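You operate a simulated robot arm through the tools that you are given. There is no shell and no other tool.

You are at the controls of a simulated robot arm. One attempt, no reset.

JOB
Put things in order on the kitchen table. At the end: the purple-band bottle stands where the orange dish brush stood; the red dust cap stands where the bun stood; the tea jar is on the blue catch tray; the orange dish brush stands where the red dust cap stood; the bun from the kitchen table stands where the tea jar stood; whatever was shut is shut again. Leave all else as you found it, and nothing knocked over. Set down upright: tea jar.

It is judged by the outcome, as a careful person would: the job done as asked, and still so three seconds after it is handed in. It fails if anything else is knocked over, pushed out of place, dropped, spilled or broken. Lids that push on must go on centred and level and be pressed home; caps that screw on are set level and turned clockwise until they are tight.

ROBOT AND FRAMES
A 6-joint arm with a two-finger parallel gripper, fixed in place. Base frame: the origin is at the foot of the arm, x ahead of it, y to its left, z up; the work surface is at about z = 0. Lengths are in mm, angles in degrees, forces in N, time in s.
With the tool pointing down near the work surface it reaches from about 160 to 420 mm from the base axis. Its first joint turns from -66.0 to 66.0 degrees. Payload 1.57 kg.
Tool frame: the origin (TCP) lies between the finger pads and is the grasp point; the fingertips stand 30 mm ahead of it; z points along the fingers, y is the line along which they close. The gripper opens to 80 mm. The fingers are 17 mm wide and 12 mm thick; the gripper's body (40 by 82 mm) begins 80 mm behind the TCP.
Orientation is that of the tool frame in the base frame, as a unit quaternion [w, x, y, z]. With the fingers straight down and closing along the base's y, the tool's x points along the base's -x, its y along +y and its z along -z.

CONTROLS
- The arm moves only by the tool nudge_tool. Its argument "motion" is a list of rows, each a list of 7 numbers: the turn, a rotation vector about the base's x, y, z in units of 180 degrees (1.0 is 180 degrees), then the shift along the base's x, y, z in units of 300 mm (1.0 is 300 mm), then the opening, from 0 (shut) to 1 (fully open). In form: [[rx, ry, rz, x, y, z, claw], ...]. A call has 1 to 20 rows; each row is the pose to reach, as a shift and turn from the pose commanded when the call began. A call with a number of a shift or a turn outside -1 to 1 is refused whole. A row lasts 0.2 s, in which the tool goes at most 50 mm and 8.6 degrees; a call with a longer step from one row to the next is refused whole, and so is a gripper value outside its range. Where a pose cannot be reached the arm comes as near as it can. A force on the tool above 40 N (or 10 N above the force at the start of the call, whichever is more), or a blocked arm, ends the call early, and 0.2 s more pass. Each finger travels about 153 mm/s and halts on what it meets, pressing with about 33 N; the grip force reading is that of the motor and also rises with nothing between the fingers. The clock runs only during rows and for 0.2 s after the last one: add rows that repeat a pose to give the fingers time. It gives the time, the measured TCP pose, the force on the tool (base axes), the opening and the grip force at its end, in the units of the frame above (readings bear some noise), with the torque about the TCP (base axes, N m) and any sound that the robot's microphone picked up, and new pictures: "pictures" is both (left out), scene, wrist or none.
- Cameras (640 x 400 px; columns grow to the right, rows downward): "scene" is fixed at [40.6, -326.9, 415.4]; the picture's right is [0.89, -0.47, 0.00], its down [-0.31, -0.58, -0.75] and it looks along [0.35, 0.66, -0.66] (base axes); focal length 233 px, centre (320, 200). "wrist" rides on the gripper at [72, -7, -122] in the tool frame; the picture's right is [0.09, 1.00, 0.00], its down [-0.84, 0.08, -0.54] and it looks along [-0.54, 0.05, 0.84] (tool axes); focal length 238 px, centre (320, 200). There is no depth. A picture from a camera that has moved, and an enlarged one, comes with that camera's place and axes in the base frame and with its lens.
- zoom(camera, box): a new picture of the part [left, top, right, bottom] of that camera's present view, enlarged. No time passes.
- close_job(): hands the job in; it is judged then, once.

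Places have to be worked out from the pictures, the camera data and where the tool is seen. Open the gripper and draw the arm clear of the work before you hand the job in, unless the task says otherwise.

The tools are called after "Emit:" as name(argument=value, ...) on one line, values as JSON. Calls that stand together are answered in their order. nudge_tool: Moves the arm, as the interface text tells. Its arguments: {"type":"object","properties":{"motion":{"type":"array"},"pictures":{"type":"string","enum":["both","scene","wrist","none"]}},"required":["motion"]} The other tools are called the same way: zoom (camera, box) takes an enlarged picture of a part of a camera's view; close_job () hands the job in.

At the start:

```text
time: 0.0
position: [216.3, -73.5, 248.8]
tool_rot: [0.001, 0.0, 1.0, -0.001]
force: [0.2, -0.7, 0.3]
torque: [0.01, 0.01, 0.01]
width: 79.8
finger_force: 0.1
```

scene: 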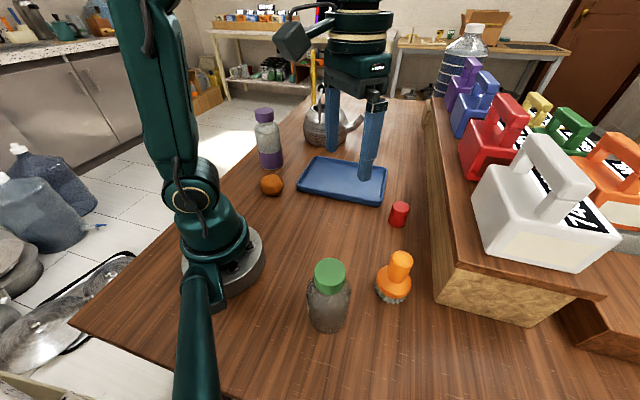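
wrist: 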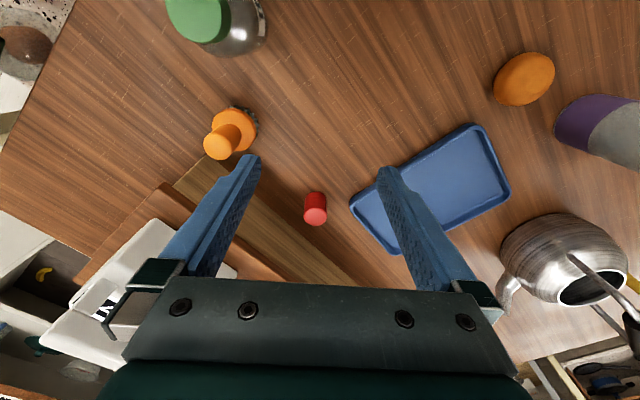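

I'll look more closely at each object in the starting view to fix its position and shape before I move anything.

Emit:
zoom(camera="scene", box=[280, 240, 440, 340])

Emit:
zoom(camera="scene", box=[230, 90, 390, 210])

Emit:
zoom(camera="scene", box=[360, 180, 440, 230])

Emit:
zoom(camera="wrist", box=[140, 0, 360, 240])

Emit:
zoom(camera="wrist", box=[340, 30, 640, 320])

```text
4.00 times, centred on (360, 290) of scene
camera zoom: at [40.6, -326.9, 415.4], right [0.89, -0.47, 0.0], down [-0.31, -0.58, -0.75], along [0.35, 0.66, -0.66], focal length 930 px, centre (160, -160)
```

zoom: 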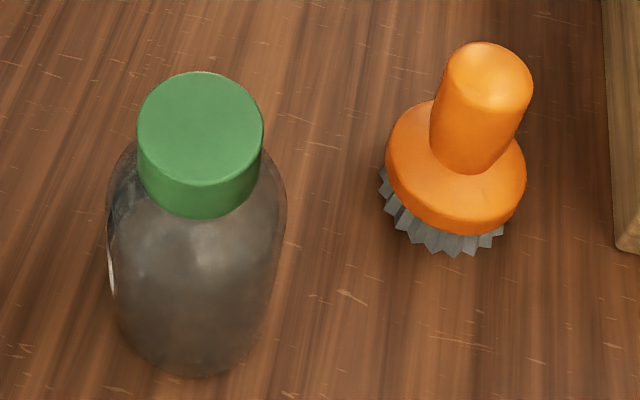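

```text
3.33 times, centred on (310, 150) of scene
camera zoom: at [40.6, -326.9, 415.4], right [0.89, -0.47, 0.0], down [-0.31, -0.58, -0.75], along [0.35, 0.66, -0.66], focal length 775 px, centre (353, 367)
```

zoom: 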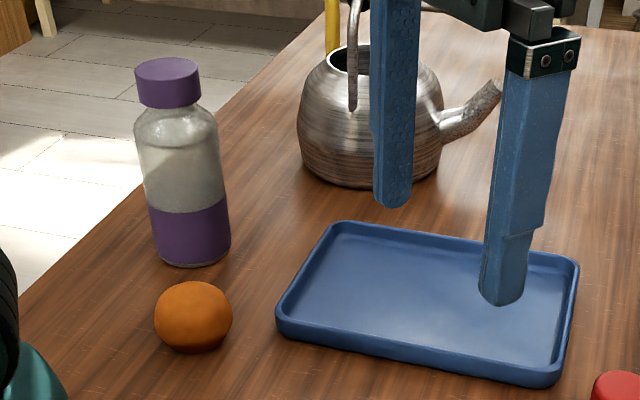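

```text
8.00 times, centred on (400, 205) of scene
camera zoom: at [40.6, -326.9, 415.4], right [0.89, -0.47, 0.0], down [-0.31, -0.58, -0.75], along [0.35, 0.66, -0.66], focal length 1861 px, centre (-320, 160)
```

zoom: 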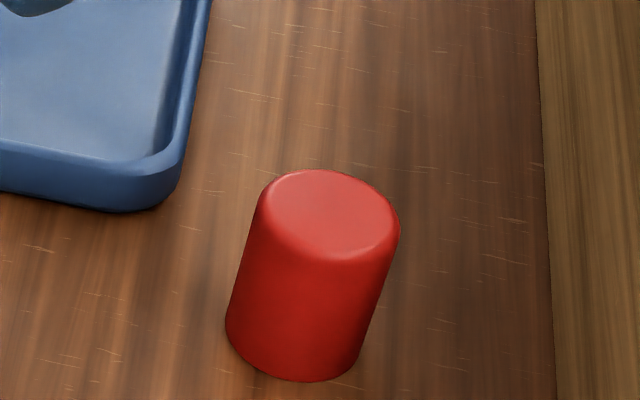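

```text
1.67 times, centred on (250, 120) of wrist
camera zoom: at [144.1, -80.4, 371.9], right [-0.09, 1.0, 0.0], down [0.84, 0.08, 0.54], along [0.54, 0.05, -0.84], focal length 397 px, centre (437, 333)
```

zoom: 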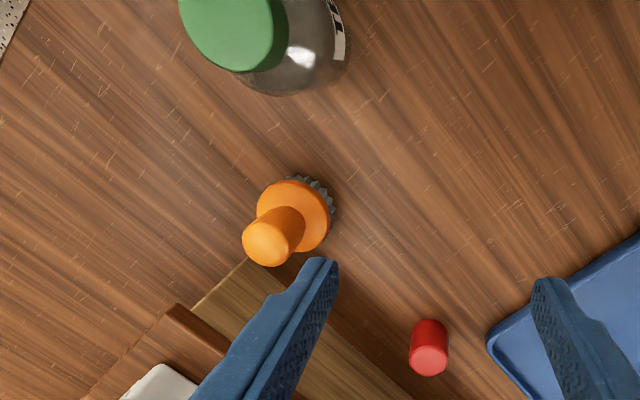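

```text
1.38 times, centred on (490, 175) of wrist
camera zoom: at [144.1, -80.4, 371.9], right [-0.09, 1.0, 0.0], down [0.84, 0.08, 0.54], along [0.54, 0.05, -0.84], focal length 329 px, centre (86, 234)
```

zoom: 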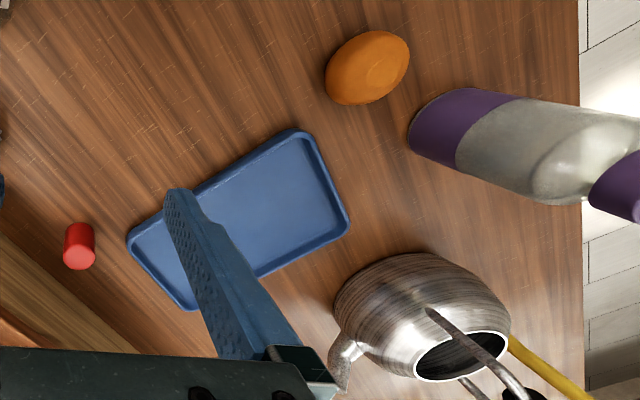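

The tea jar looks about 140 mm tall and stands near (130,-187). I'll move above it at a safe height, turn the gripper to match joint 1, and look from the wrist camera.

Emit:
nudge_tool(motion=[[0, 0, -0.0389, -0.0351, -0.0469, 0, 1], [0, 0, -0.0778, -0.0702, -0.0938, 0, 1], [0, 0, -0.1167, -0.1053, -0.1407, 0, 1], [0, 0, -0.1556, -0.1404, -0.1876, 0, 1], [0, 0, -0.1945, -0.1755, -0.2345, 0, 1], [0, 0, -0.2334, -0.2106, -0.2814, 0, 1], [0, 0, -0.2723, -0.2457, -0.3283, 0, 1], [0, 0, -0.3112, -0.2808, -0.3752, 0, 1], [0, 0, -0.3112, -0.2808, -0.3752, 0, 1]])

```text
time: 2.0
position: [133.7, -186.3, 247.9]
tool_rot: [0.001, 0.471, 0.882, -0.002]
force: [-0.3, 0.2, 0.2]
torque: [0.04, 0.03, -0.02]
width: 80.0
finger_force: 0.1
camera wrist: at [87.3, -130.1, 371.0], right [0.78, 0.63, 0.0], down [0.53, -0.65, 0.54], along [0.34, -0.42, -0.84], focal length 238 px, centre (320, 200)
```

scene: 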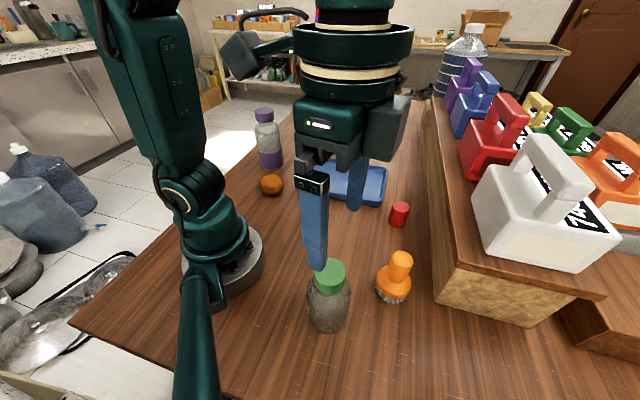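
wrist: 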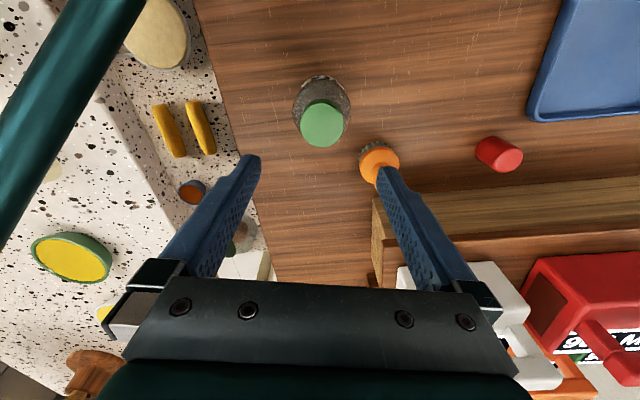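

The jar lies almost under the gripper. I'll zoom in to measure the jar, brush and red cap from above.

Emit:
zoom(camera="wrist", box=[260, 50, 420, 200])

Emit:
zoom(camera="wrist", box=[340, 100, 560, 300])

Emit:
zoom(camera="scene", box=[290, 240, 370, 340])

```text
2.67 times, centred on (340, 125) of wrist
camera zoom: at [87.3, -130.1, 371.0], right [0.78, 0.63, 0.0], down [0.53, -0.65, 0.54], along [0.34, -0.42, -0.84], focal length 636 px, centre (267, 400)
```

zoom: 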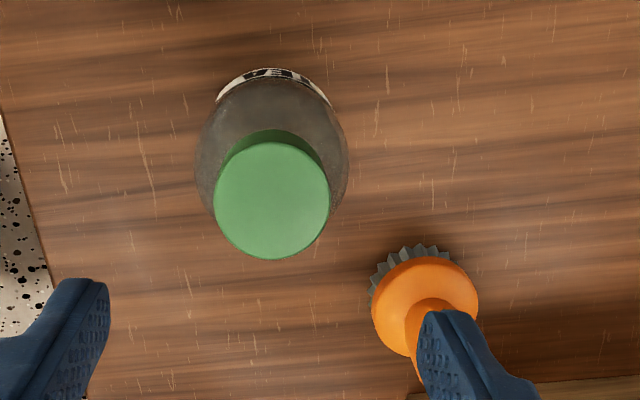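

```text
2.00 times, centred on (450, 200) of wrist
camera zoom: at [87.3, -130.1, 371.0], right [0.78, 0.63, 0.0], down [0.53, -0.65, 0.54], along [0.34, -0.42, -0.84], focal length 477 px, centre (60, 200)
```

zoom: 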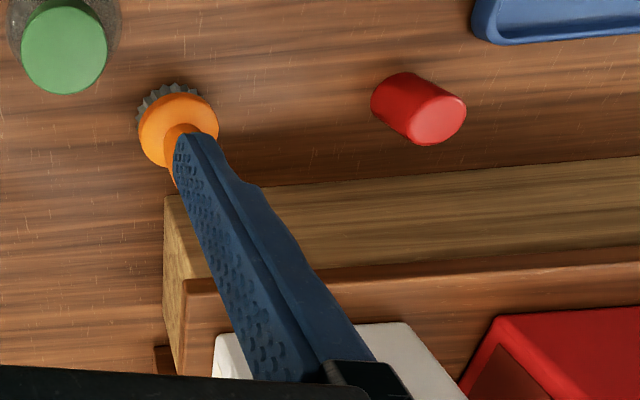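

```text
4.00 times, centred on (330, 290) of scene
camera zoom: at [40.6, -326.9, 415.4], right [0.89, -0.47, 0.0], down [-0.31, -0.58, -0.75], along [0.35, 0.66, -0.66], focal length 930 px, centre (280, -160)
```

zoom: 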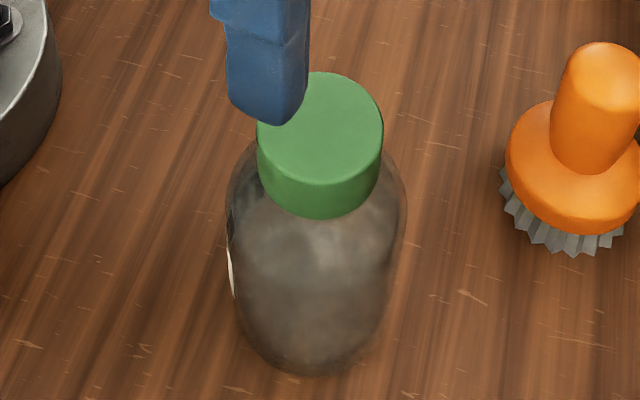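

By triangulation the jar axis is at about (131,-181), it is about 134 mm tall, and the body is about 64 mm wide. I'll correct by a few mm and drop to just above the lid to check the alignment.

Emit:
nudge_tool(motion=[[0, 0, 0, -0.005, 0.008, -0.06, 1], [0, 0, 0, -0.01, 0.016, -0.12, 1], [0, 0, 0, -0.01, 0.016, -0.18, 1], [0, 0, 0, -0.01, 0.016, -0.24, 1], [0, 0, 0, -0.01, 0.016, -0.24, 1]])

```text
time: 3.2
position: [130.7, -181.3, 176.2]
tool_rot: [-0.001, 0.471, 0.882, -0.001]
force: [0.7, -0.2, -0.3]
torque: [0.0, -0.01, -0.02]
width: 80.3
finger_force: 0.0
camera wrist: at [84.2, -125.6, 299.4], right [0.77, 0.63, 0.0], down [0.53, -0.65, 0.54], along [0.34, -0.42, -0.84], focal length 238 px, centre (320, 200)
```

scene: 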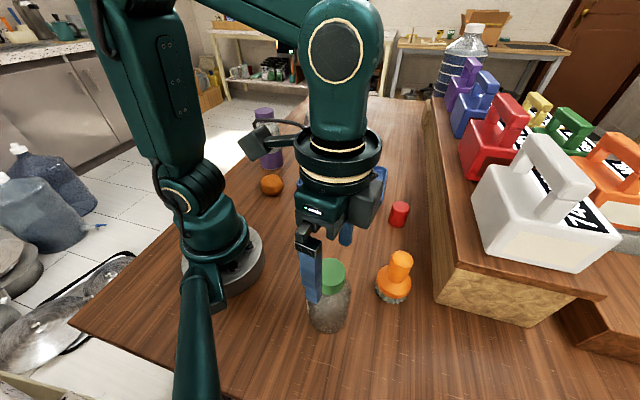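
wrist: 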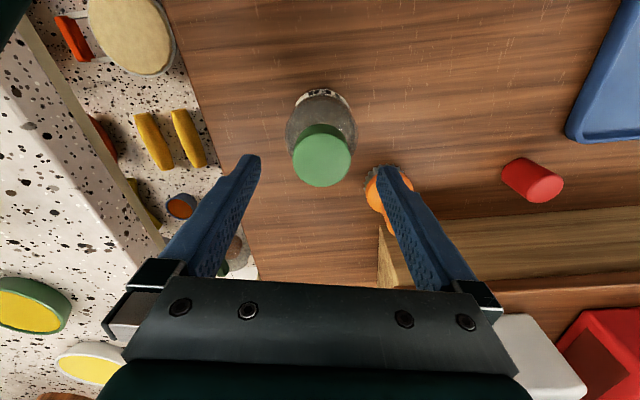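

Emit:
zoom(camera="wrist", box=[240, 70, 400, 200])

Emit:
zoom(camera="scene", box=[280, 220, 380, 340])

```text
3.08 times, centred on (320, 135) of wrist
camera zoom: at [84.2, -125.6, 299.4], right [0.77, 0.63, 0.0], down [0.53, -0.65, 0.54], along [0.34, -0.42, -0.84], focal length 733 px, centre (320, 400)
```

zoom: 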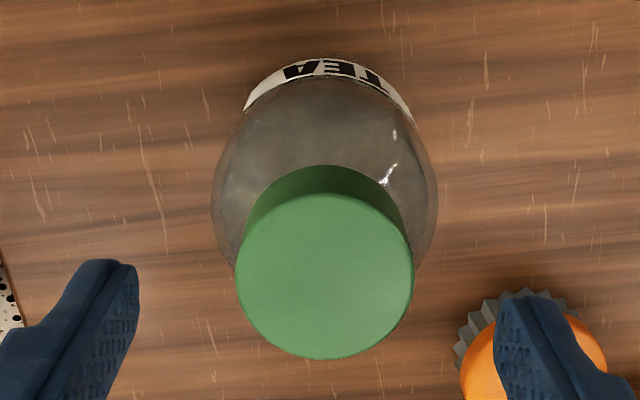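

```text
3.33 times, centred on (330, 280) of scene
camera zoom: at [40.6, -326.9, 415.4], right [0.89, -0.47, 0.0], down [-0.31, -0.58, -0.75], along [0.35, 0.66, -0.66], focal length 775 px, centre (287, -67)
```

zoom: 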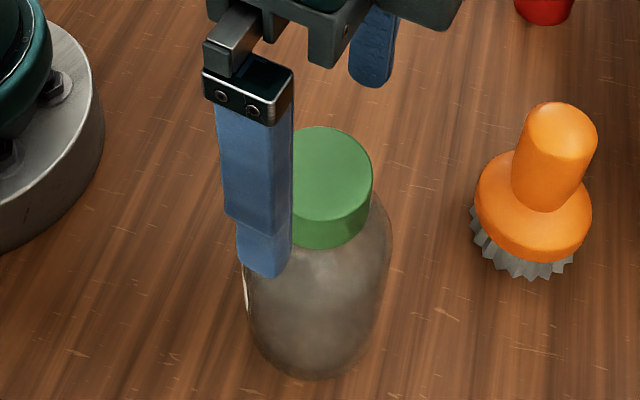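

The jar axis comes out at about (129.5,-179.7), height 135 mm, and the fingers straddle it well. I'm going down to grip height, TCP z≈72, so the gripper body stays clear of the lid.

Emit:
nudge_tool(motion=[[0, 0, 0, -0.004, 0.005, -0.07, 1], [0, 0, 0, -0.004, 0.005, -0.14, 1], [0, 0, 0, -0.004, 0.005, -0.21, 1], [0, 0, 0, -0.004, 0.005, -0.28, 1], [0, 0, 0, -0.004, 0.005, -0.347, 1], [0, 0, 0, -0.004, 0.005, -0.347, 1]])

```text
time: 4.6
position: [129.9, -179.8, 71.7]
tool_rot: [0.0, 0.471, 0.882, -0.001]
force: [-0.2, -0.9, 0.4]
torque: [-0.01, 0.01, 0.04]
width: 79.7
finger_force: 0.0
camera wrist: at [83.9, -124.7, 195.4], right [0.77, 0.63, 0.0], down [0.53, -0.65, 0.54], along [0.34, -0.42, -0.84], focal length 238 px, centre (320, 200)
```

scene: 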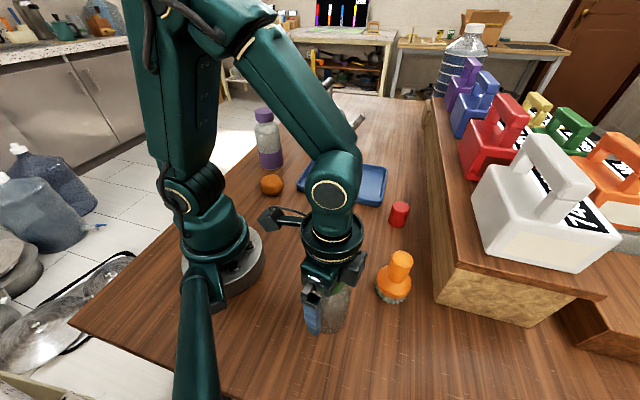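
wrist: 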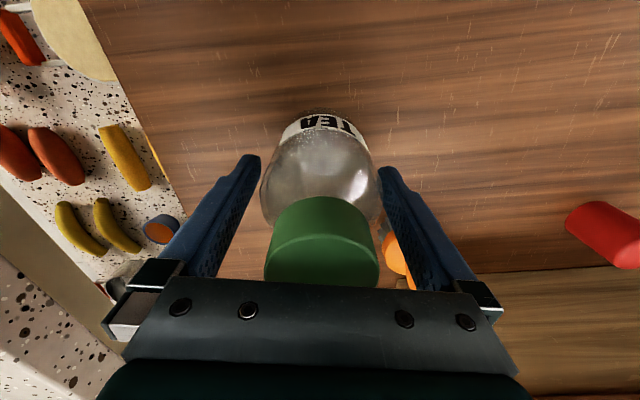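

The jar is centred between the fingers, so I'll close on its body.

Emit:
nudge_tool(motion=[[0, 0, 0, 0, 0, 0, 0.7], [0, 0, 0, 0, 0, 0, 0.6], [0, 0, 0, 0, 0, 0, 0.6]], pictures="wrist")

```text
time: 5.4
position: [130.1, -181.3, 71.7]
tool_rot: [-0.001, 0.47, 0.883, -0.002]
force: [0.0, -0.1, -0.2]
torque: [0.0, -0.01, -0.03]
width: 67.6
finger_force: 33.1
camera wrist: at [83.8, -124.7, 195.7], right [0.77, 0.63, 0.0], down [0.53, -0.65, 0.54], along [0.34, -0.42, -0.84], focal length 238 px, centre (320, 200)
```

wrist: 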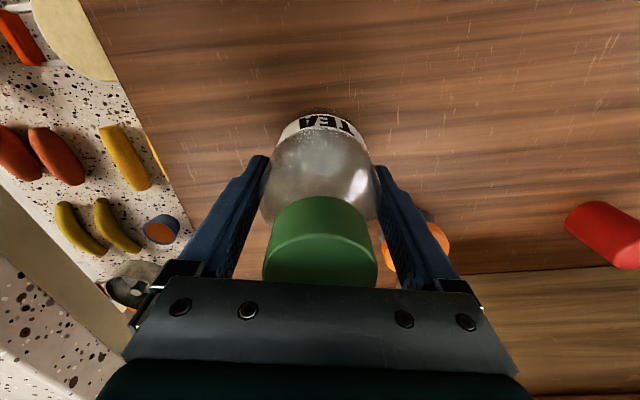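

The grip is firm at 67.6 mm wide. Now I lift it straight up 100 mm.

Emit:
nudge_tool(motion=[[0, 0, 0, 0, 0, 0.02, 0.6], [0, 0, 0, 0, 0, 0.07, 0.6], [0, 0, 0, 0, 0, 0.14, 0.6], [0, 0, 0, 0, 0, 0.21, 0.6], [0, 0, 0, 0, 0, 0.28, 0.6], [0, 0, 0, 0, 0, 0.33, 0.6], [0, 0, 0, 0, 0, 0.33, 0.6]])

```text
time: 7.0
position: [128.2, -181.5, 173.1]
tool_rot: [0.0, 0.47, 0.883, -0.001]
force: [-0.5, 1.0, -2.6]
torque: [0.0, 0.03, 0.04]
width: 67.3
finger_force: 33.1
camera wrist: at [81.6, -125.4, 296.4], right [0.77, 0.63, 0.0], down [0.53, -0.65, 0.54], along [0.34, -0.42, -0.84], focal length 238 px, centre (320, 200)
```

scene: 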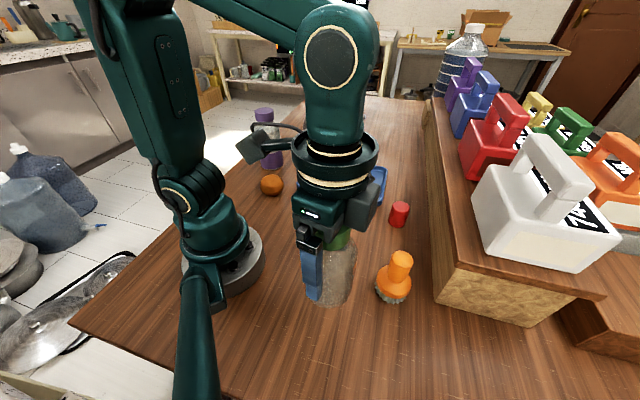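
wrist: 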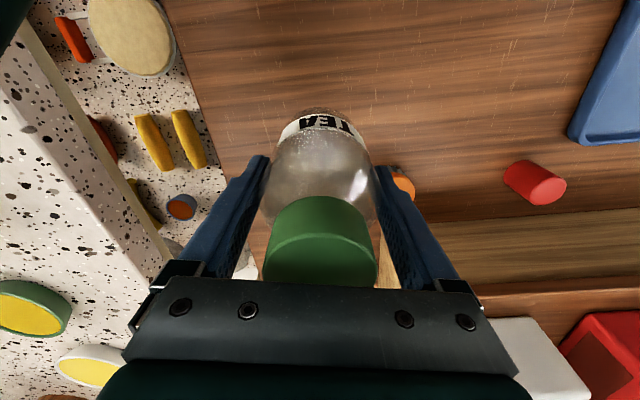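

The jar is held at about 2.6 N and swings freely. I carry it toward the tray in stages, turning the wrist along with joint 1.

Emit:
nudge_tool(motion=[[0, 0, 0.0117, 0.0222, 0.0296, 0, 0.6], [0, 0, 0.0351, 0.0666, 0.0888, 0, 0.6], [0, 0, 0.0585, 0.111, 0.148, 0, 0.6], [0, 0, 0.0819, 0.1554, 0.2072, 0, 0.6], [0, 0, 0.1053, 0.2, 0.2664, 0, 0.6], [0, 0, 0.1287, 0.2444, 0.3256, 0, 0.6], [0, 0, 0.1521, 0.2888, 0.3848, 0, 0.6], [0, 0, 0.1755, 0.3332, 0.444, 0, 0.6], [0, 0, 0.1989, 0.3776, 0.5032, 0, 0.6], [0, 0, 0.211, 0.4, 0.533, 0, 0.6], [0, 0, 0.211, 0.4, 0.533, 0, 0.6]])

```text
time: 9.4
position: [248.3, -19.8, 172.7]
tool_rot: [0.0, 0.157, 0.988, -0.001]
force: [-0.7, -0.2, -3.6]
torque: [-0.03, -0.03, -0.04]
width: 67.3
finger_force: 32.9
camera wrist: at [177.0, -4.3, 295.7], right [0.22, 0.98, 0.0], down [0.82, -0.18, 0.54], along [0.53, -0.12, -0.84], focal length 238 px, centre (320, 200)
```

scene: 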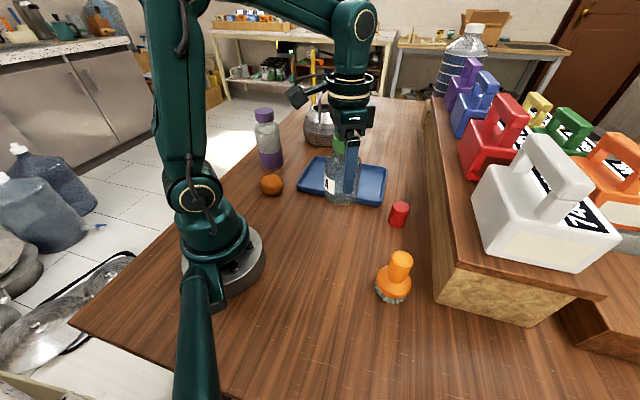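
wrist: 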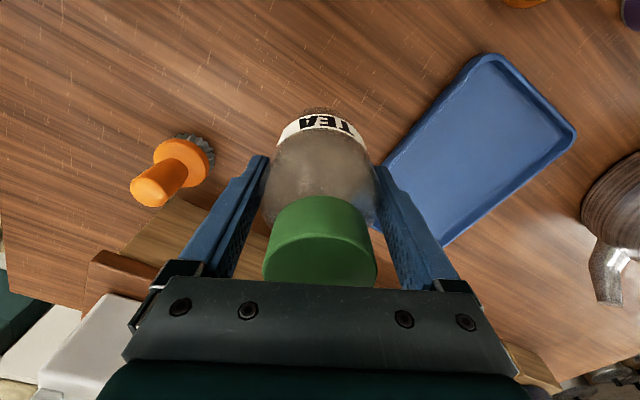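

The tray corners from this view agree with the scene estimate, so its centre is about (362,138). I continue to above (355,134).

Emit:
nudge_tool(motion=[[0, 0, 0.0117, 0.0194, 0.0285, 0, 0.6], [0, 0, 0.0351, 0.0583, 0.0855, 0, 0.6], [0, 0, 0.0585, 0.0972, 0.1425, 0, 0.6], [0, 0, 0.0819, 0.1361, 0.1995, 0, 0.6], [0, 0, 0.1053, 0.175, 0.2565, 0, 0.6], [0, 0, 0.1287, 0.2139, 0.3135, 0, 0.6], [0, 0, 0.1521, 0.2528, 0.3705, 0, 0.6], [0, 0, 0.1755, 0.2917, 0.4275, 0, 0.6], [0, 0, 0.1989, 0.3306, 0.4845, 0, 0.6], [0, 0, 0.211, 0.35, 0.513, 0, 0.6], [0, 0, 0.211, 0.35, 0.513, 0, 0.6]])

```text
time: 11.8
position: [354.2, 132.5, 169.7]
tool_rot: [0.0, -0.174, 0.985, -0.001]
force: [-0.1, 0.1, -3.3]
torque: [0.02, 0.02, 0.0]
width: 67.5
finger_force: 32.9
camera wrist: at [287.3, 102.3, 294.1], right [-0.43, 0.9, 0.0], down [0.76, 0.36, 0.54], along [0.49, 0.23, -0.84], focal length 238 px, centre (320, 200)
```

scene: 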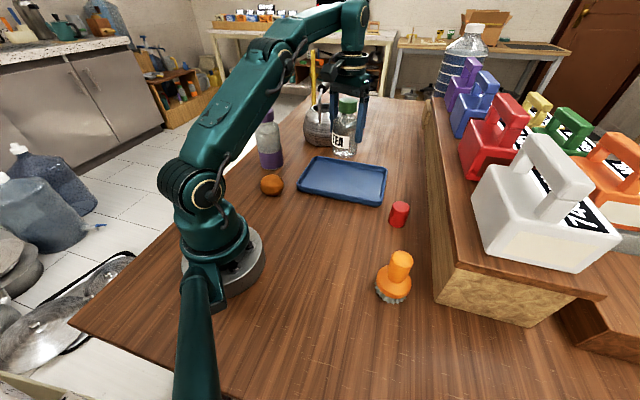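
wrist: 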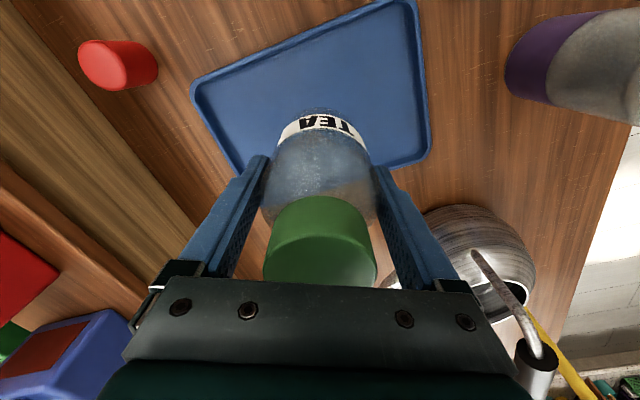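

The tray centre works out to (355,135), right under the jar. I lower it most of the way, then feel for contact in small steps.

Emit:
nudge_tool(motion=[[0, 0, 0, 0, 0, -0.03, 0.6], [0, 0, 0, 0, 0, -0.08, 0.6], [0, 0, 0, 0, 0, -0.13, 0.6], [0, 0, 0, 0, 0, -0.18, 0.6], [0, 0, 0, 0, 0, -0.23, 0.6], [0, 0, 0, 0, 0, -0.26, 0.6], [0, 0, 0, 0, 0, -0.26, 0.6]])

```text
time: 13.4
position: [353.7, 132.5, 93.0]
tool_rot: [0.001, -0.173, 0.985, 0.0]
force: [-0.6, -0.2, -2.7]
torque: [0.02, 0.02, -0.02]
width: 67.4
finger_force: 33.0
camera wrist: at [287.4, 102.4, 216.6], right [-0.43, 0.91, 0.0], down [0.76, 0.36, 0.54], along [0.49, 0.23, -0.84], focal length 238 px, centre (320, 200)
```

scene: 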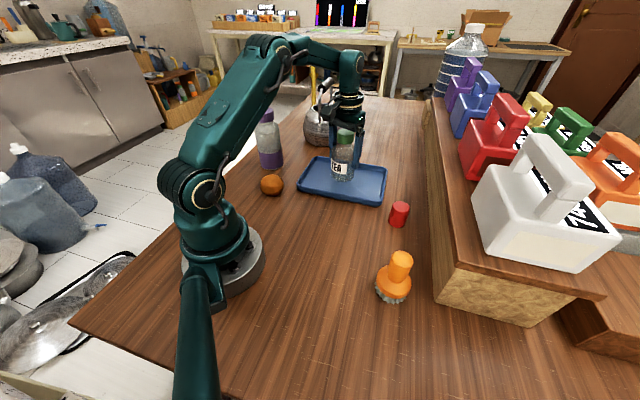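
wrist: 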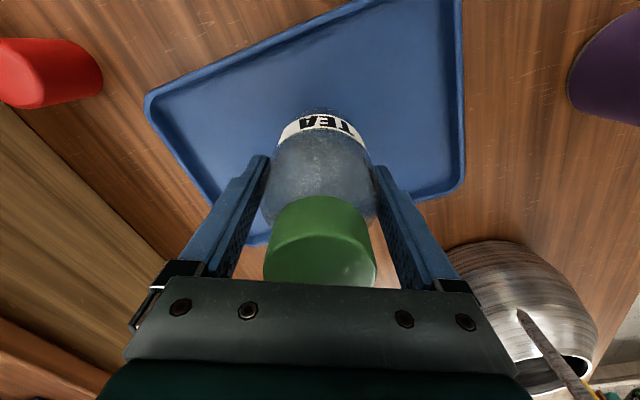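

Emit:
nudge_tool(motion=[[0, 0, 0, 0, 0, -0.017, 0.6], [0, 0, 0, 0, 0, -0.034, 0.6], [0, 0, 0, 0, 0, -0.05, 0.6], [0, 0, 0, 0, 0, -0.05, 0.6]], pictures="none")

Emit:
nudge_tool(motion=[[0, 0, 0, 0, 0, -0.005, 0.6], [0, 0, 0, 0, 0, -0.005, 0.6]], pictures="none")

```text
time: 14.4
position: [354.7, 133.1, 79.4]
tool_rot: [0.0, -0.173, 0.985, -0.002]
force: [-1.6, -1.5, 3.5]
torque: [0.17, 0.22, 0.08]
width: 67.2
finger_force: 33.1
```

```text
time: 15.0
position: [353.6, 133.0, 76.6]
tool_rot: [0.002, -0.173, 0.985, -0.001]
force: [-3.5, 0.7, 15.2]
torque: [0.03, 0.06, -0.06]
width: 67.5
finger_force: 33.4
```

Contact: the force rose to +15 N, so the jar bottom is resting on the tray floor. I ease back a little and take a picture before letting go.

Emit:
nudge_tool(motion=[[0, 0, 0, 0, 0, 0.004, 0.6], [0, 0, 0, 0, 0, 0.004, 0.6]])

```text
time: 15.6
position: [354.0, 132.5, 77.6]
tool_rot: [0.0, -0.173, 0.985, -0.002]
force: [0.1, -0.2, -1.3]
torque: [0.09, -0.03, 0.0]
width: 67.3
finger_force: 32.7
camera wrist: at [287.6, 102.8, 201.1], right [-0.42, 0.91, 0.0], down [0.76, 0.36, 0.54], along [0.49, 0.23, -0.84], focal length 238 px, centre (320, 200)
```

scene: 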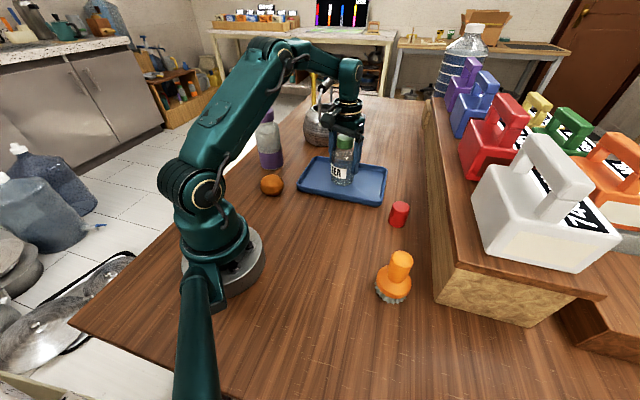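
wrist: 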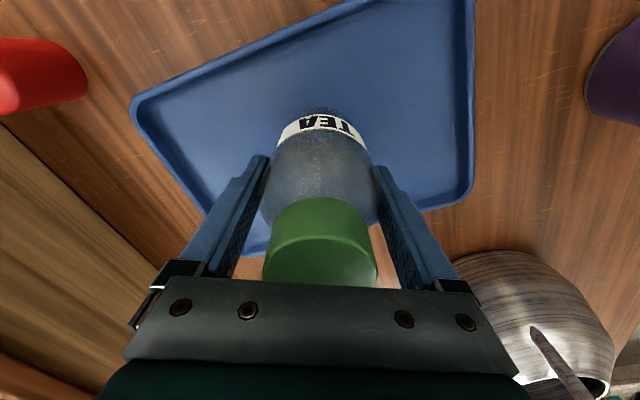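

The jar stands upright on the tray, barely loaded. I open gently and lift straight up past the lid.

Emit:
nudge_tool(motion=[[0, 0, 0, 0, 0, 0, 0.86], [0, 0, 0, 0, 0, 0, 0.92], [0, 0, 0, 0, 0, 0, 1.0], [0, 0, 0, 0, 0, 0, 1.0], [0, 0, 0, 0, 0, 0.06, 1.0], [0, 0, 0, 0, 0, 0.14, 1.0], [0, 0, 0, 0, 0, 0.24, 1.0], [0, 0, 0, 0, 0, 0.34, 1.0], [0, 0, 0, 0, 0, 0.44, 1.0], [0, 0, 0, 0, 0, 0.44, 1.0]])

```text
time: 17.8
position: [344.4, 129.6, 202.6]
tool_rot: [0.0, -0.173, 0.985, -0.001]
force: [-1.2, 0.6, 0.4]
torque: [0.0, -0.01, 0.03]
width: 80.4
finger_force: 0.2
out of reach, approached as far as the arm can: row 9, 10
camera wrist: at [277.7, 99.4, 326.4], right [-0.43, 0.91, 0.0], down [0.76, 0.36, 0.54], along [0.49, 0.23, -0.84], focal length 238 px, centre (320, 200)
```

scene: 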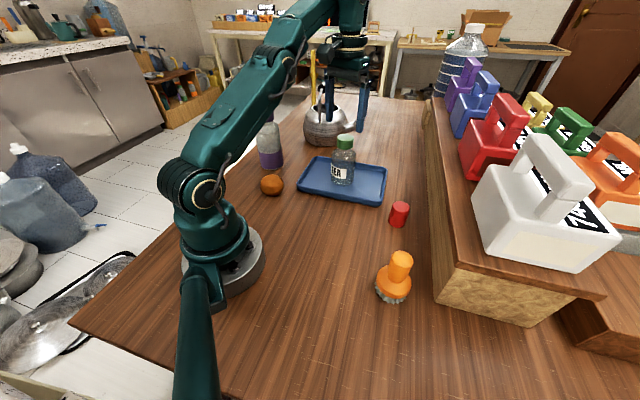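
wrist: 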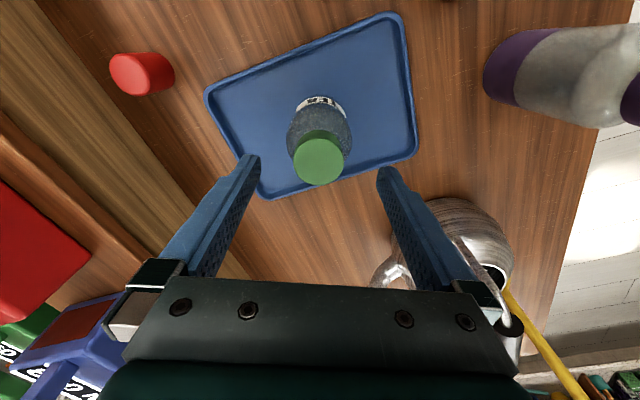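

The tea jar stands on the tray. Next is the bun: I swing over to above (162,187) at this height to look down at it.

Emit:
nudge_tool(motion=[[0, 0, 0.0156, -0.06, 0.0183, 0, 1], [0, 0, 0.0311, -0.12, 0.0366, 0, 1], [0, 0, 0.0467, -0.18, 0.0549, 0, 1], [0, 0, 0.0622, -0.24, 0.0732, 0, 1], [0, 0, 0.0778, -0.3, 0.0915, 0, 1], [0, 0, 0.0933, -0.36, 0.1098, 0, 1], [0, 0, 0.1089, -0.42, 0.1281, 0, 1], [0, 0, 0.1244, -0.48, 0.1464, 0, 1], [0, 0, 0.14, -0.54, 0.1647, 0, 1], [0, 0, 0.1556, -0.6, 0.183, 0, 1], [0, 0, 0.1556, -0.6, 0.183, 0, 1]])

```text
time: 20.2
position: [165.4, 183.3, 204.3]
tool_rot: [0.001, -0.406, 0.914, -0.001]
force: [0.6, 0.2, -0.2]
torque: [-0.01, 0.0, 0.01]
width: 79.8
finger_force: 0.1
camera wrist: at [120.8, 126.2, 327.2], right [-0.8, 0.6, 0.0], down [0.5, 0.67, 0.54], along [0.33, 0.43, -0.84], focal length 238 px, centre (320, 200)
```

scene: 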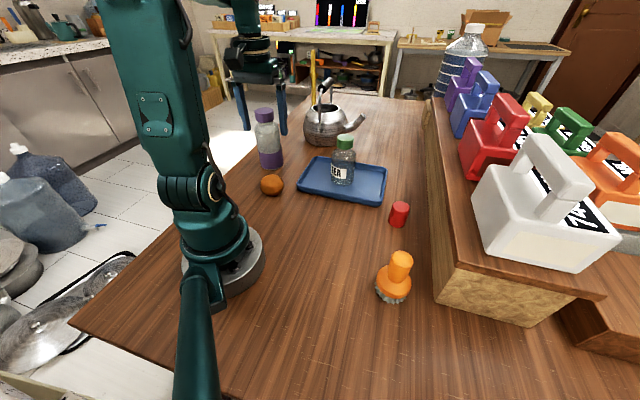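
wrist: 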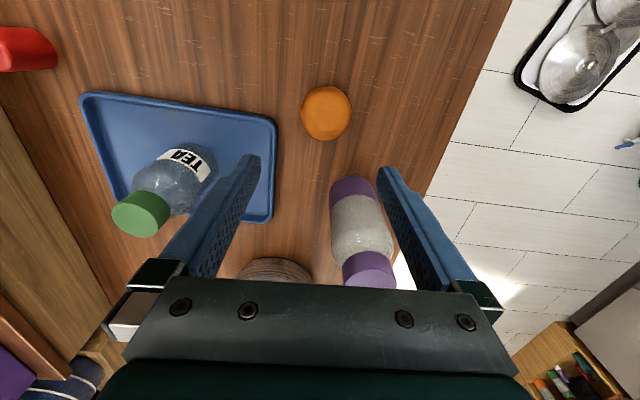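

Emit:
zoom(camera="wrist", box=[250, 60, 410, 160])

Emit:
zoom(camera="wrist", box=[290, 150, 450, 300])

Emit:
zoom(camera="scene", box=[230, 90, 330, 210])

```text
4.00 times, centred on (330, 110) of wrist
camera zoom: at [120.8, 126.2, 327.2], right [-0.8, 0.6, 0.0], down [0.5, 0.67, 0.54], along [0.33, 0.43, -0.84], focal length 953 px, centre (280, 560)
```

zoom: 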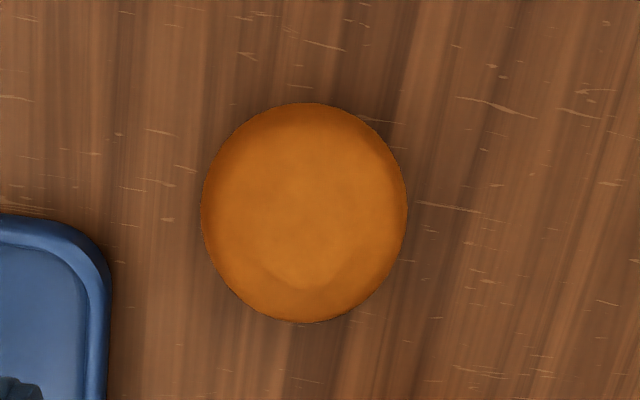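

```text
2.67 times, centred on (370, 225) of wrist
camera zoom: at [120.8, 126.2, 327.2], right [-0.8, 0.6, 0.0], down [0.5, 0.67, 0.54], along [0.33, 0.43, -0.84], focal length 636 px, centre (187, 133)
```

zoom: 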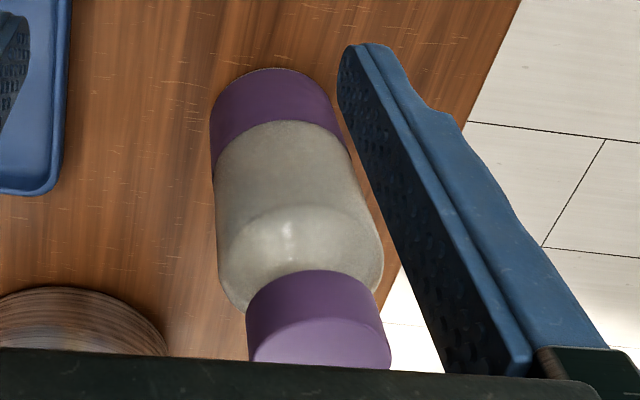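

```text
3.33 times, centred on (280, 150) of scene
camera zoom: at [40.6, -326.9, 415.4], right [0.89, -0.47, 0.0], down [-0.31, -0.58, -0.75], along [0.35, 0.66, -0.66], focal length 775 px, centre (453, 367)
```

zoom: 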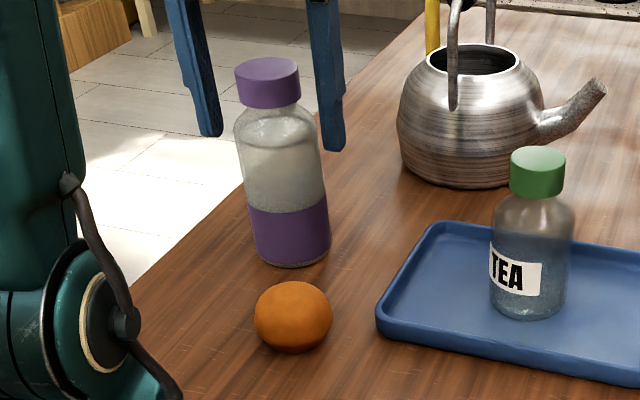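

The bun is about 65 mm across, centred near (157,186). I shift over it and come down partway to confirm.

Emit:
nudge_tool(motion=[[0, 0, 0, -0.015, 0.005, -0.04, 1], [0, 0, 0, -0.029, 0.009, -0.1, 1], [0, 0, 0, -0.029, 0.009, -0.17, 1], [0, 0, 0, -0.029, 0.009, -0.24, 1], [0, 0, 0, -0.029, 0.009, -0.3, 1], [0, 0, 0, -0.029, 0.009, -0.3, 1]])

Emit:
zoom(camera="wrist", box=[220, 60, 420, 210])

Emit:
zoom(camera="scene", box=[220, 120, 320, 210])

```text
time: 21.6
position: [152.9, 185.9, 114.0]
tool_rot: [0.001, -0.406, 0.914, 0.0]
force: [0.6, 0.4, -0.4]
torque: [0.02, -0.03, -0.02]
width: 80.1
finger_force: 0.1
camera wrist: at [109.0, 127.9, 237.1], right [-0.8, 0.6, 0.0], down [0.5, 0.67, 0.54], along [0.33, 0.43, -0.84], focal length 238 px, centre (320, 200)
```

scene: 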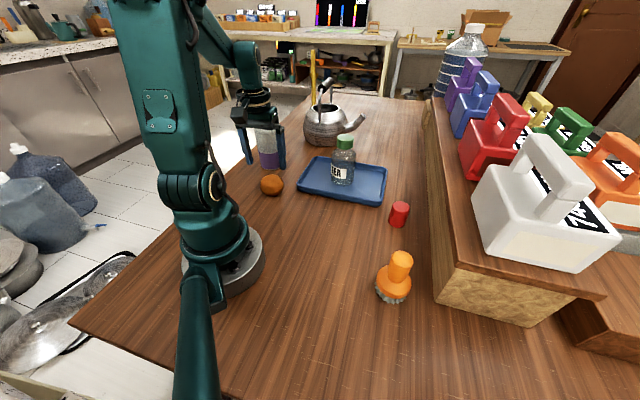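
wrist: 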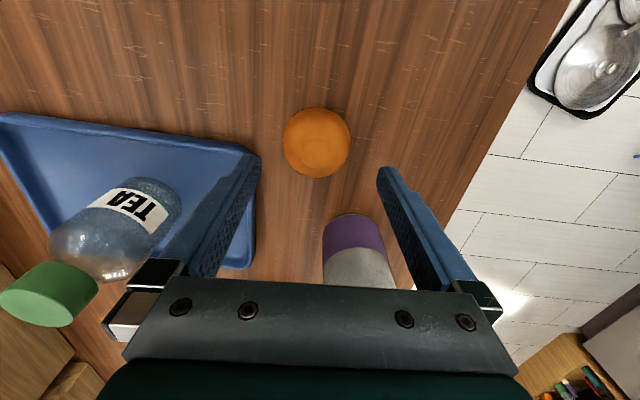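

```text
2.67 times, centred on (320, 135) of wrist
camera zoom: at [109.0, 127.9, 237.1], right [-0.8, 0.6, 0.0], down [0.5, 0.67, 0.54], along [0.33, 0.43, -0.84], focal length 636 px, centre (320, 373)
```

zoom: 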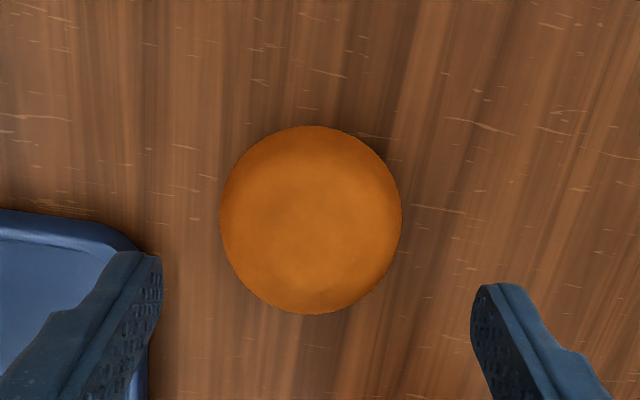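

```text
4.44 times, centred on (270, 165) of scene
camera zoom: at [40.6, -326.9, 415.4], right [0.89, -0.47, 0.0], down [-0.31, -0.58, -0.75], along [0.35, 0.66, -0.66], focal length 1034 px, centre (542, 356)
```

zoom: 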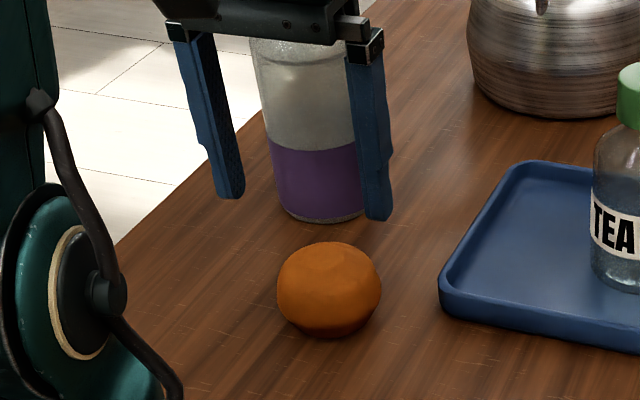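

Both views put the bun centre at (156.6,186.0). The gripper is about 4 mm short in x, so I correct that while descending to z≈40.

Emit:
nudge_tool(motion=[[0, 0, 0, 0.0137, 0, -0.03, 1], [0, 0, 0, 0.0137, 0, -0.09, 1], [0, 0, 0, 0.0137, 0, -0.15, 1], [0, 0, 0, 0.0137, 0, -0.21, 1], [0, 0, 0, 0.0137, 0, -0.2467, 1], [0, 0, 0, 0.0137, 0, -0.2467, 1]])

```text
time: 23.0
position: [160.9, 186.5, 40.2]
tool_rot: [0.001, -0.405, 0.914, 0.0]
force: [-0.8, -0.8, 0.4]
torque: [-0.01, -0.01, 0.01]
width: 80.1
finger_force: 0.0
camera wrist: at [115.5, 129.3, 163.5], right [-0.8, 0.6, 0.0], down [0.5, 0.67, 0.54], along [0.33, 0.43, -0.84], focal length 238 px, centre (320, 200)
```

scene: 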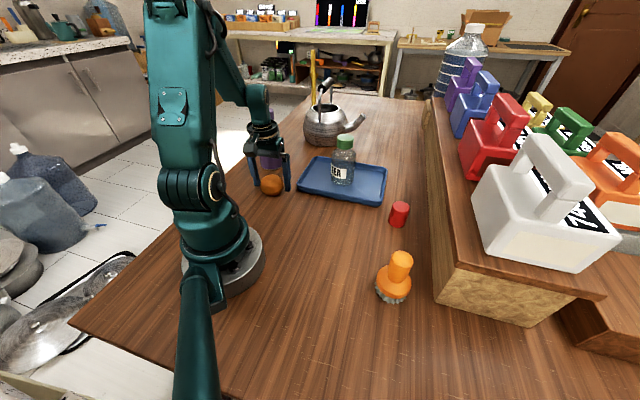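
wrist: 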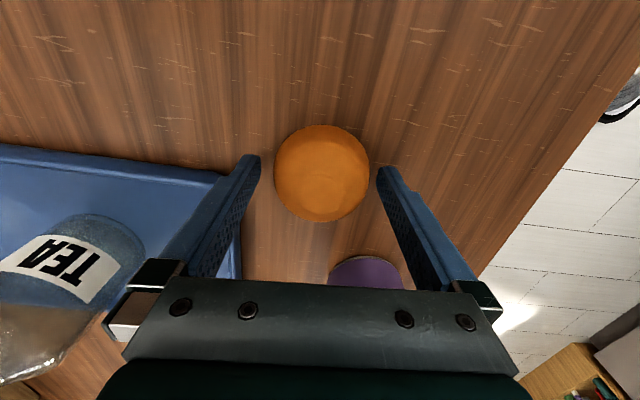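

The bun is centred between the fingers laterally, about 3 mm toward the base. I make that small correction and close on it.

Emit:
nudge_tool(motion=[[0, 0, 0, -0.006, -0.007, -0.005, 1], [0, 0, 0, -0.006, -0.007, -0.005, 0.9], [0, 0, 0, -0.006, -0.007, -0.005, 0.8], [0, 0, 0, -0.006, -0.007, -0.005, 0.74], [0, 0, 0, -0.006, -0.007, -0.005, 0.74]])

```text
time: 24.2
position: [157.7, 184.8, 39.7]
tool_rot: [0.0, -0.406, 0.914, -0.001]
force: [1.0, 0.0, 0.9]
torque: [-0.01, -0.02, 0.02]
width: 64.3
finger_force: 32.6
camera wrist: at [113.9, 127.2, 162.3], right [-0.8, 0.6, 0.0], down [0.5, 0.67, 0.54], along [0.33, 0.43, -0.84], focal length 238 px, centre (320, 200)
```

scene: 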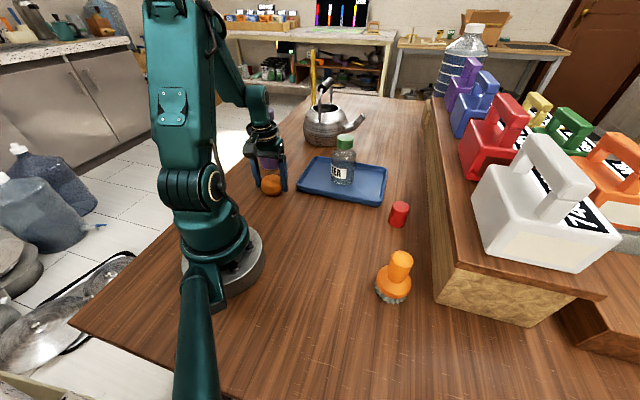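
wrist: 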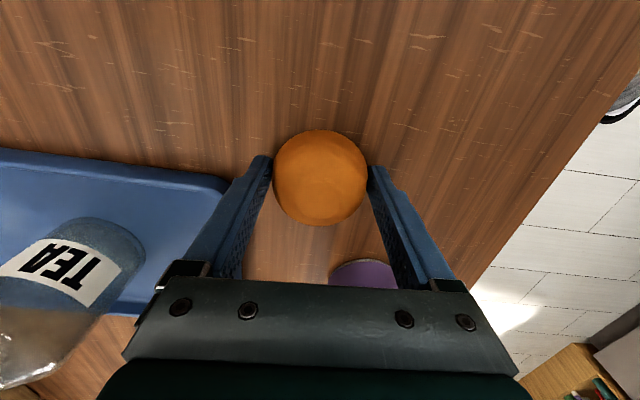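

Bun gripped at 64 mm. I lift it straight up.

Emit:
nudge_tool(motion=[[0, 0, 0, 0, 0, 0.02, 0.74], [0, 0, 0, 0, 0, 0.07, 0.74], [0, 0, 0, 0, 0, 0.14, 0.74], [0, 0, 0, 0, 0, 0.21, 0.74], [0, 0, 0, 0, 0, 0.28, 0.74], [0, 0, 0, 0, 0, 0.34, 0.74], [0, 0, 0, 0, 0, 0.34, 0.74]])

```text
time: 25.8
position: [157.5, 184.2, 140.8]
tool_rot: [0.0, -0.406, 0.914, -0.001]
force: [0.6, -0.3, -0.7]
torque: [-0.03, 0.03, -0.02]
width: 64.4
finger_force: 32.8
camera wrist: at [113.2, 126.7, 264.5], right [-0.8, 0.6, 0.0], down [0.5, 0.67, 0.54], along [0.33, 0.43, -0.84], focal length 238 px, centre (320, 200)
```

scene: 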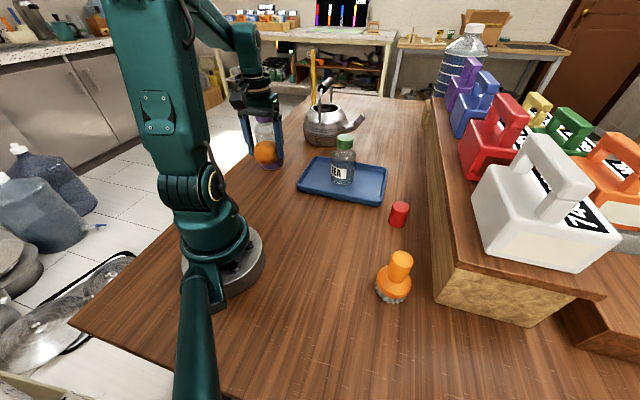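
wrist: 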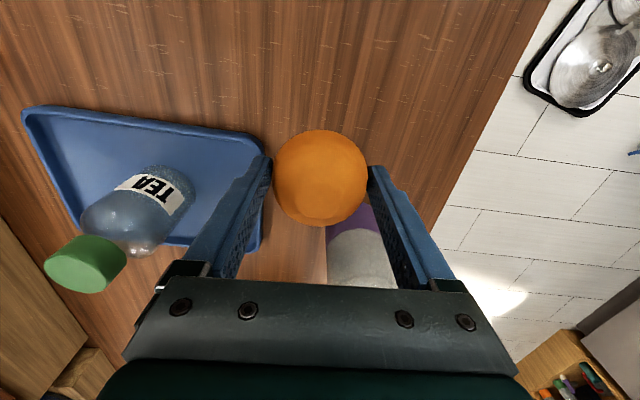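

The bun is held steadily. I take it round in an arc of about 235 mm radius so I keep away from the base and the jar, heading for the tea jar's old place.

Emit:
nudge_tool(motion=[[0, 0, -0.018, 0.032, -0.033, 0, 0.74], [0, 0, -0.0361, 0.0633, -0.0663, 0, 0.74], [0, 0, -0.0722, 0.118, -0.139, 0, 0.74], [0, 0, -0.1083, 0.164, -0.217, 0, 0.74], [0, 0, -0.1444, 0.201, -0.2993, 0, 0.74], [0, 0, -0.1806, 0.228, -0.3847, 0, 0.74], [0, 0, -0.2167, 0.2447, -0.472, 0, 0.74], [0, 0, -0.2528, 0.2517, -0.5603, 0, 0.74], [0, 0, -0.2889, 0.2487, -0.6483, 0, 0.74], [0, 0, -0.2889, 0.2487, -0.6483, 0, 0.74]], pictures="scene")

```text
time: 28.0
position: [232.3, -9.4, 142.8]
tool_rot: [0.001, 0.036, 0.999, -0.001]
force: [-0.3, -0.8, -1.0]
torque: [-0.04, 0.01, -0.03]
width: 64.5
finger_force: 32.9
```

scene: 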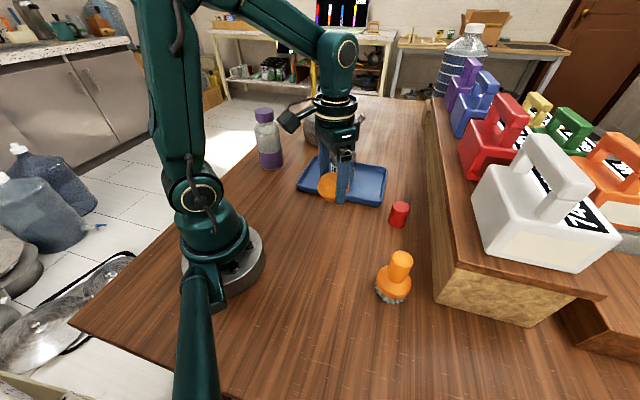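

Emit:
nudge_tool(motion=[[0, 0, -0.018, -0.0067, -0.0433, 0, 0.74], [0, 0, -0.0361, -0.0133, -0.0867, 0, 0.74], [0, 0, -0.0722, -0.0357, -0.1707, 0, 0.74], [0, 0, -0.1083, -0.0677, -0.2513, 0, 0.74], [0, 0, -0.1444, -0.1083, -0.327, 0, 0.74], [0, 0, -0.1806, -0.1567, -0.3977, 0, 0.74], [0, 0, -0.2167, -0.2127, -0.4617, 0, 0.74], [0, 0, -0.2528, -0.275, -0.5187, 0, 0.74], [0, 0, -0.2889, -0.3413, -0.5667, 0, 0.74], [0, 0, -0.2889, -0.3413, -0.5667, 0, 0.74]])

```text
time: 30.2
position: [131.7, -181.9, 141.4]
tool_rot: [0.001, 0.471, 0.882, -0.001]
force: [-0.4, 0.1, 0.2]
torque: [0.01, 0.0, 0.0]
width: 64.2
finger_force: 32.8
camera wrist: at [84.3, -125.9, 264.6], right [0.78, 0.63, 0.0], down [0.53, -0.65, 0.54], along [0.34, -0.42, -0.84], focal length 238 px, centre (320, 200)
```

scene: 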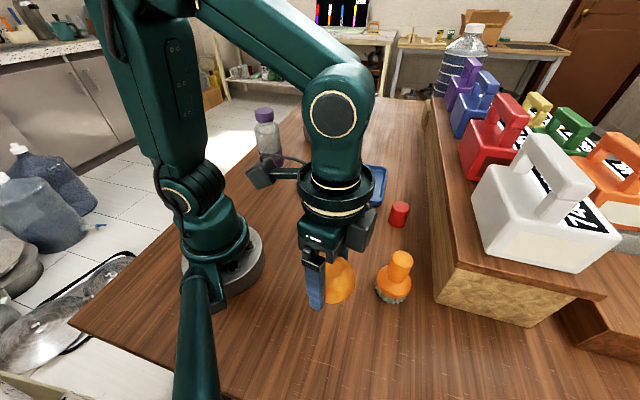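
wrist: 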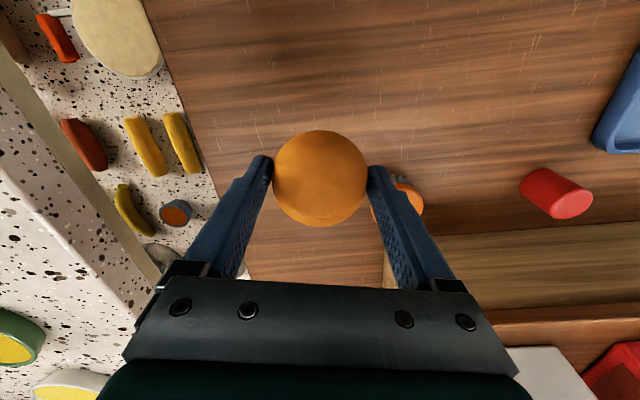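

I'm above the jar's old place, within 2 mm. Lowering the bun.

Emit:
nudge_tool(motion=[[0, 0, 0, -0.002, 0.004, -0.04, 0.74], [0, 0, 0, -0.003, 0.005, -0.1, 0.74], [0, 0, 0, -0.003, 0.005, -0.17, 0.74], [0, 0, 0, -0.003, 0.005, -0.24, 0.74], [0, 0, 0, -0.003, 0.005, -0.3, 0.74], [0, 0, 0, -0.003, 0.005, -0.325, 0.74], [0, 0, 0, -0.003, 0.005, -0.325, 0.74]])

```text
time: 31.8
position: [129.9, -178.7, 42.7]
tool_rot: [0.001, 0.47, 0.883, -0.001]
force: [1.1, 0.3, -1.0]
torque: [-0.01, 0.04, 0.03]
width: 64.4
finger_force: 33.0
camera wrist: at [83.3, -122.8, 166.1], right [0.78, 0.63, 0.0], down [0.53, -0.65, 0.54], along [0.34, -0.42, -0.84], focal length 238 px, centre (320, 200)
```

scene: 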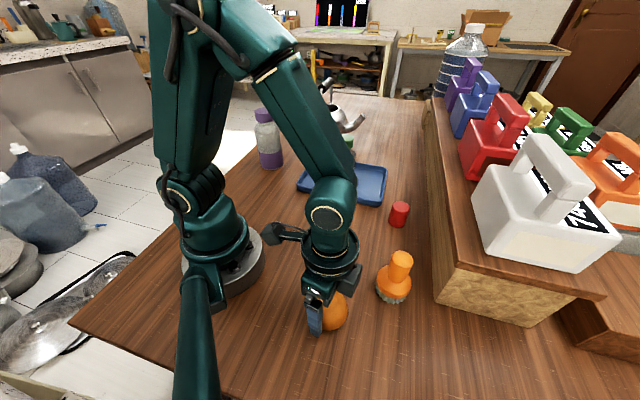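
wrist: 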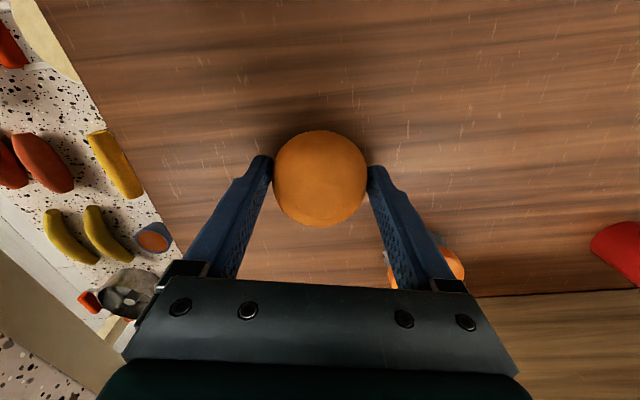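

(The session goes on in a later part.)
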